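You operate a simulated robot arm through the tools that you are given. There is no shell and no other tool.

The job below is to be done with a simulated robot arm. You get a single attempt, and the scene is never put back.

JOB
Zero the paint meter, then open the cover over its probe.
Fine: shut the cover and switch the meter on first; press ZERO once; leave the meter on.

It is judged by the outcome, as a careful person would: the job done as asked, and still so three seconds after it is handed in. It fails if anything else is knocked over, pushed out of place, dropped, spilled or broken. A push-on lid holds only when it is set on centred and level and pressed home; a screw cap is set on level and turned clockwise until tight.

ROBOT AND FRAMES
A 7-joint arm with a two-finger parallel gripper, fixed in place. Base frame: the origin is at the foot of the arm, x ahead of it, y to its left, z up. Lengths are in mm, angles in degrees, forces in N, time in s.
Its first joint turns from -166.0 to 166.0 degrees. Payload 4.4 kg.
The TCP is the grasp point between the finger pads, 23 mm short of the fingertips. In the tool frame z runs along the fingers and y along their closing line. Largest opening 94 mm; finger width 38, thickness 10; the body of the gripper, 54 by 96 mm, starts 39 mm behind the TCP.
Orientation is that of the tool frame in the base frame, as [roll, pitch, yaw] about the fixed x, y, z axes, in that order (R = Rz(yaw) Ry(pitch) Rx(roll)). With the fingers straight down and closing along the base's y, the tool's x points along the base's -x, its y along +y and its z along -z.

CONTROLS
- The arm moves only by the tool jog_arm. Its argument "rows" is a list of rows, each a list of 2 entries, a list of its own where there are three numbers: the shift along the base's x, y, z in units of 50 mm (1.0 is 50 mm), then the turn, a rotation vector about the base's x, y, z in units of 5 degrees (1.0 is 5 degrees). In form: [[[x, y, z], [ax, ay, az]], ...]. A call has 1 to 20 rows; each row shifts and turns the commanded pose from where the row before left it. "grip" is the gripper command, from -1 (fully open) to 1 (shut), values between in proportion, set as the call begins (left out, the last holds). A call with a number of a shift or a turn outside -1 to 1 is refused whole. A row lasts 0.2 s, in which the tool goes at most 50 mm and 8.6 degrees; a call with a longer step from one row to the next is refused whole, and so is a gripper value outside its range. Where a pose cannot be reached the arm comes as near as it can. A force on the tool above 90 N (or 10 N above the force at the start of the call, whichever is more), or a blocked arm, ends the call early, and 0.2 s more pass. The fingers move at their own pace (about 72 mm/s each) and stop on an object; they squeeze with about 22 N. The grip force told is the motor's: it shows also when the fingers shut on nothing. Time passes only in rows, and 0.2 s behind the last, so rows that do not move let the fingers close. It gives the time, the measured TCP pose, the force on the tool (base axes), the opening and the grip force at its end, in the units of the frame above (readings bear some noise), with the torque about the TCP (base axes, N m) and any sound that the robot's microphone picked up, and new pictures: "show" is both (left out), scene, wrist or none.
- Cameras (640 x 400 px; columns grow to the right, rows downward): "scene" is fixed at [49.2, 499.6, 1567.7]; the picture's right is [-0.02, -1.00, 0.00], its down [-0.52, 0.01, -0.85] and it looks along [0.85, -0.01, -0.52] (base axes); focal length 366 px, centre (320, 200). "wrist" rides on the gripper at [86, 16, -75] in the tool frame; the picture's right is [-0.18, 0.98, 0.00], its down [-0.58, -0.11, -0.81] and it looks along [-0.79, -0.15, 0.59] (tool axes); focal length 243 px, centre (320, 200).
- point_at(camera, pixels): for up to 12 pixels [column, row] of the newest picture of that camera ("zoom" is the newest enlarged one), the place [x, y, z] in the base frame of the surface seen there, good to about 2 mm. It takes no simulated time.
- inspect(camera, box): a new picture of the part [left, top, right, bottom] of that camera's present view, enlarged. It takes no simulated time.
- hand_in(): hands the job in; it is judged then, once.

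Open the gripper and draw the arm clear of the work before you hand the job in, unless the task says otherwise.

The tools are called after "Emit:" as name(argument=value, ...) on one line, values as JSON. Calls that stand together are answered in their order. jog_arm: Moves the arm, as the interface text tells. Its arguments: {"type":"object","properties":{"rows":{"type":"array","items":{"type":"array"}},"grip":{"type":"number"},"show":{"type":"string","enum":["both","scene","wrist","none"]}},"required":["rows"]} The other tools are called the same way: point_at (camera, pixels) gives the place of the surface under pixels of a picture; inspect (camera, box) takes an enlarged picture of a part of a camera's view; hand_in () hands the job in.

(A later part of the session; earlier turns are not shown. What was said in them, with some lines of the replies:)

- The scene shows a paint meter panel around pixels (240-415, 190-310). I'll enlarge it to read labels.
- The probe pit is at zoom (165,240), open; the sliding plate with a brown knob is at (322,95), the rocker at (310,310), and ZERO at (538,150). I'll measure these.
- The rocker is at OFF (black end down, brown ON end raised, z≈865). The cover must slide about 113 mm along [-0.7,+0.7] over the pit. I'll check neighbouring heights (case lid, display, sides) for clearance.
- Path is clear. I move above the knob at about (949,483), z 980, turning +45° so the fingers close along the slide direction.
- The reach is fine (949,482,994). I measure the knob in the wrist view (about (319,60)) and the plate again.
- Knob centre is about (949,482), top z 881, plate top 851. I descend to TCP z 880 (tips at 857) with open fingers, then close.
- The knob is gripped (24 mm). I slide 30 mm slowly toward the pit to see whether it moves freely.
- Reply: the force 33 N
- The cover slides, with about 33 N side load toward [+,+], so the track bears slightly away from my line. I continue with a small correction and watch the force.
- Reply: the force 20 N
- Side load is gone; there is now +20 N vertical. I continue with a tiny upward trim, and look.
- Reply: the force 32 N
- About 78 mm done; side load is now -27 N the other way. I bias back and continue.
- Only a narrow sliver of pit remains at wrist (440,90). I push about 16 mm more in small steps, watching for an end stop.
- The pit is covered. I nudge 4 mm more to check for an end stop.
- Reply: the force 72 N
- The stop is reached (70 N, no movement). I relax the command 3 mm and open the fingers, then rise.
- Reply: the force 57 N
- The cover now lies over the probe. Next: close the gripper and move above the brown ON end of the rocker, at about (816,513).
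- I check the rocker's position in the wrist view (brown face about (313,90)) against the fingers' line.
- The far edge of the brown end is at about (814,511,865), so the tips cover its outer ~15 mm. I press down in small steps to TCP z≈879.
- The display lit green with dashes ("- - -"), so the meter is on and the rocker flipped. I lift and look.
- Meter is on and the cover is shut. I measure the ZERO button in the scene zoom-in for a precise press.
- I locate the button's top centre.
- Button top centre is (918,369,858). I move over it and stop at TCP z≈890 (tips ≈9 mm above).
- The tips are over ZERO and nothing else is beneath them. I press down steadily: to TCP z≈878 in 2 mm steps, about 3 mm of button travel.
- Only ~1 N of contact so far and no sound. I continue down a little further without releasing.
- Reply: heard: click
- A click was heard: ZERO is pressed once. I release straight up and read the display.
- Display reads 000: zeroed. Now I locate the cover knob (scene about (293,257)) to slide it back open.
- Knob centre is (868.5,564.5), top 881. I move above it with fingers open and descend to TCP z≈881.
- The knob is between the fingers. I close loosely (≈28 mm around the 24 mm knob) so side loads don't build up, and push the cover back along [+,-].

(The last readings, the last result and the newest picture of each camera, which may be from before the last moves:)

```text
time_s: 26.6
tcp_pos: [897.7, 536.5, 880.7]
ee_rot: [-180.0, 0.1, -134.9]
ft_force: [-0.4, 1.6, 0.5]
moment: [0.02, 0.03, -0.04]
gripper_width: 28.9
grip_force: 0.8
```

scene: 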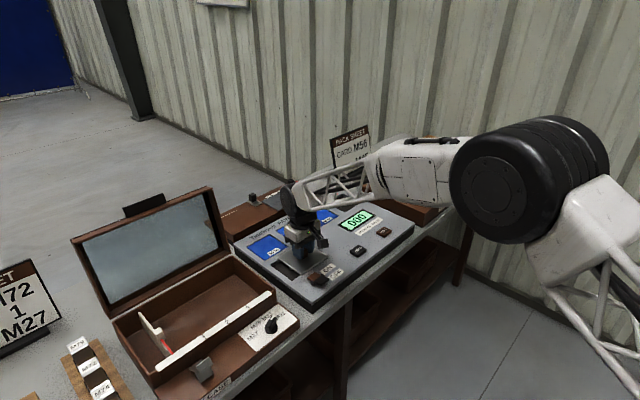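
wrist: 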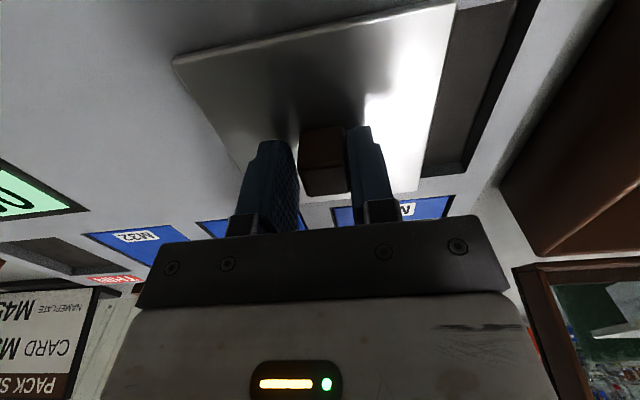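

It slides freely with almost no force. I continue to the open position.

Emit:
jog_arm(rows=[[[0.1, -0.1, 0], [0, 0, 0]], [[0.1, -0.1, 0], [0, 0, 0]], [[0.1, -0.1, 0], [0, 0, 0]], [[0.1, -0.1, 0], [0, 0, 0]], [[0.1, -0.1, 0], [0, 0, 0]], [[0.1, -0.1, 0], [0, 0, 0]], [[0.1, -0.1, 0], [0, 0, 0]], [[0.1, -0.1, 0], [0, 0, 0]], [[0.1, -0.1, 0], [0, 0, 0]], [[0.1, -0.1, 0], [0, 0, 0]], [[0, 0, 0], [0, 0, 0]]])

```text
time_s: 29.0
tcp_pos: [949.1, 484.5, 881.7]
ee_rot: [179.9, -0.1, -135.1]
ft_force: [-1.3, 0.7, -0.2]
moment: [0.0, 0.06, 0.02]
gripper_width: 28.9
grip_force: 1.1
```

scene: 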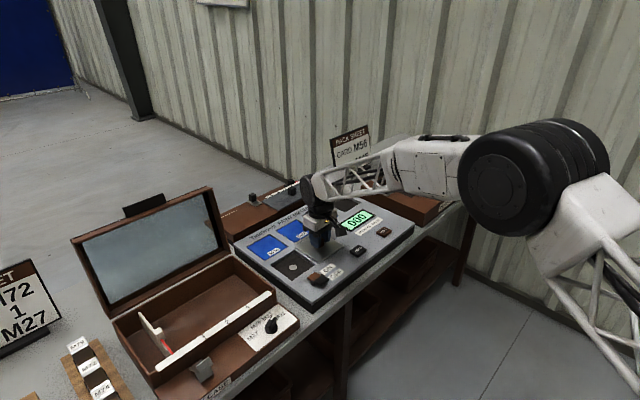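
wrist: 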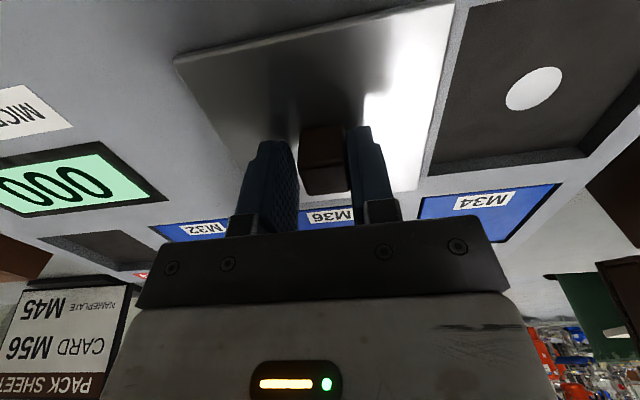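

The probe is uncovered; a couple more mm to the original spot/stop.

Emit:
jog_arm(rows=[[[0.02, -0.02, 0], [0, 0, 0]], [[0.02, -0.02, 0], [0, 0, 0]], [[0.015, -0.015, 0], [0, 0, 0]], [[0, 0, 0], [0, 0, 0]]])

```text
time_s: 30.0
tcp_pos: [951.8, 482.0, 881.3]
ee_rot: [180.0, 0.0, -135.1]
ft_force: [-1.5, 1.0, -0.9]
moment: [0.0, 0.01, 0.01]
gripper_width: 28.6
grip_force: 0.4
```

scene: 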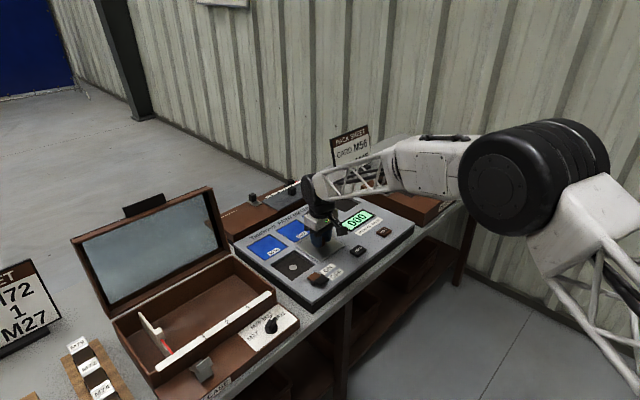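
wrist: 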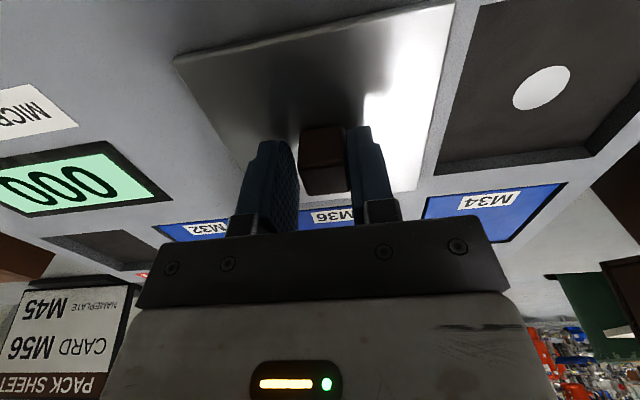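

The knob is back at about (950,484), its original spot. I push 2 mm more to confirm the stop.

Emit:
jog_arm(rows=[[[0.015, -0.015, 0], [0, 0, 0]], [[0.015, -0.015, 0], [0, 0, 0]], [[0, 0, 0], [0, 0, 0]]], show="none")

```text
time_s: 30.8
tcp_pos: [953.5, 479.5, 881.8]
ee_rot: [-180.0, 0.0, -135.0]
ft_force: [-0.5, 0.3, -0.4]
moment: [0.0, 0.01, 0.02]
gripper_width: 28.9
grip_force: 1.0
```

The cover is now at least as far open as it was originally, moving freely. I open the fingers and withdraw upward, away from the work.

Emit:
jog_arm(rows=[[[0, 0, 0], [0, 0, 0]], [[0, 0, 0], [0, 0, 0]], [[0, 0, 0], [0, 0, 0]], [[0, 0, 0.5], [0, 0, 0]], [[0, 0, 0.8], [0, 0, 0]], [[0, 0, 0.8], [0, 0, 0]], [[0, 0, 0.8], [0, 0, 0]], [[0, -0.5, 0.8], [0, 0, 0]], [[0, -0.7, 0.6], [0, 0, 0]], [[0, -0.7, 0.6], [0, 0, 0]], [[0, -0.7, 0.6], [0, 0, 0]], [[0, -0.7, 0.5], [0, 0, 0]], [[0, 0, 0], [0, 0, 0]]], grip=-1)

Emit:
inspect(camera="scene", box=[240, 180, 420, 310])

```text
time_s: 33.6
tcp_pos: [954.1, 314.2, 1183.0]
ee_rot: [-180.0, 0.0, -135.0]
ft_force: [0.2, 0.3, -0.2]
moment: [0.03, 0.01, -0.04]
gripper_width: 93.7
grip_force: 0.1
```

scene: 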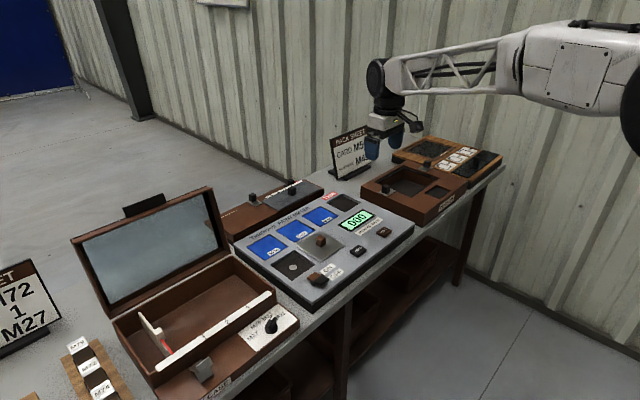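
wrist: 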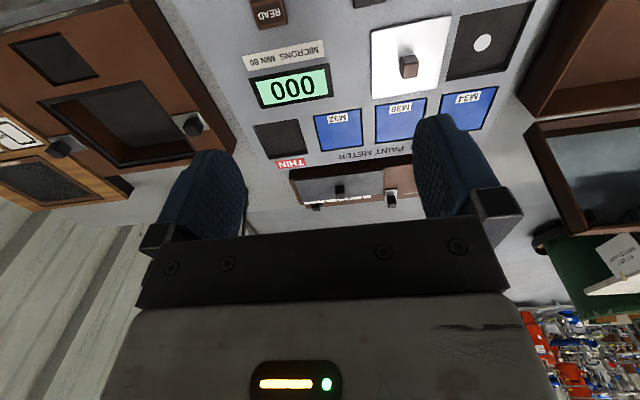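

```text
3.08 times, centred on (330, 245) of scene
```

zoom: 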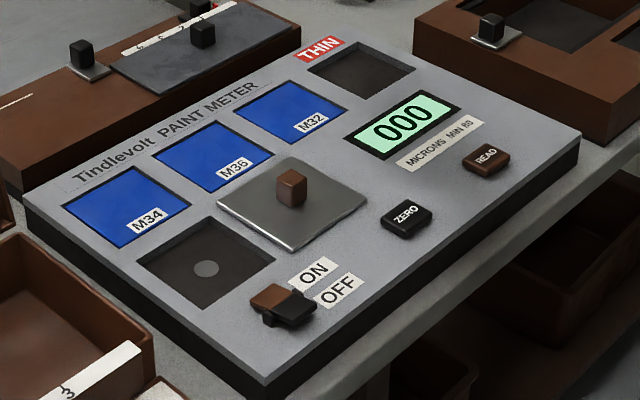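

The display reads 000, the meter is on, the cover is open with the probe exposed, nothing else is disturbed, and the arm is clear. I hand in the job.

Emit:
hand_in()

```text
The job is handed in.
```

The paint meter is zeroed and left on, and the cover over its probe is open again. The display read 000 when I handed the job in.

- **Cover shut:** I slid it over the probe until it met its stop.
- **Switched on:** I pressed the ON end of the rocker, and the display lit with dashes.
- **ZERO:** I pressed it once. It clicked, and the display changed to 000.
- **Cover opened:** I slid it back to slightly past where it started, leaving the probe fully exposed. I did not feel a stop at that end.

The last pictures show nothing else moved or knocked over. The gripper is open and the arm is clear of the work.
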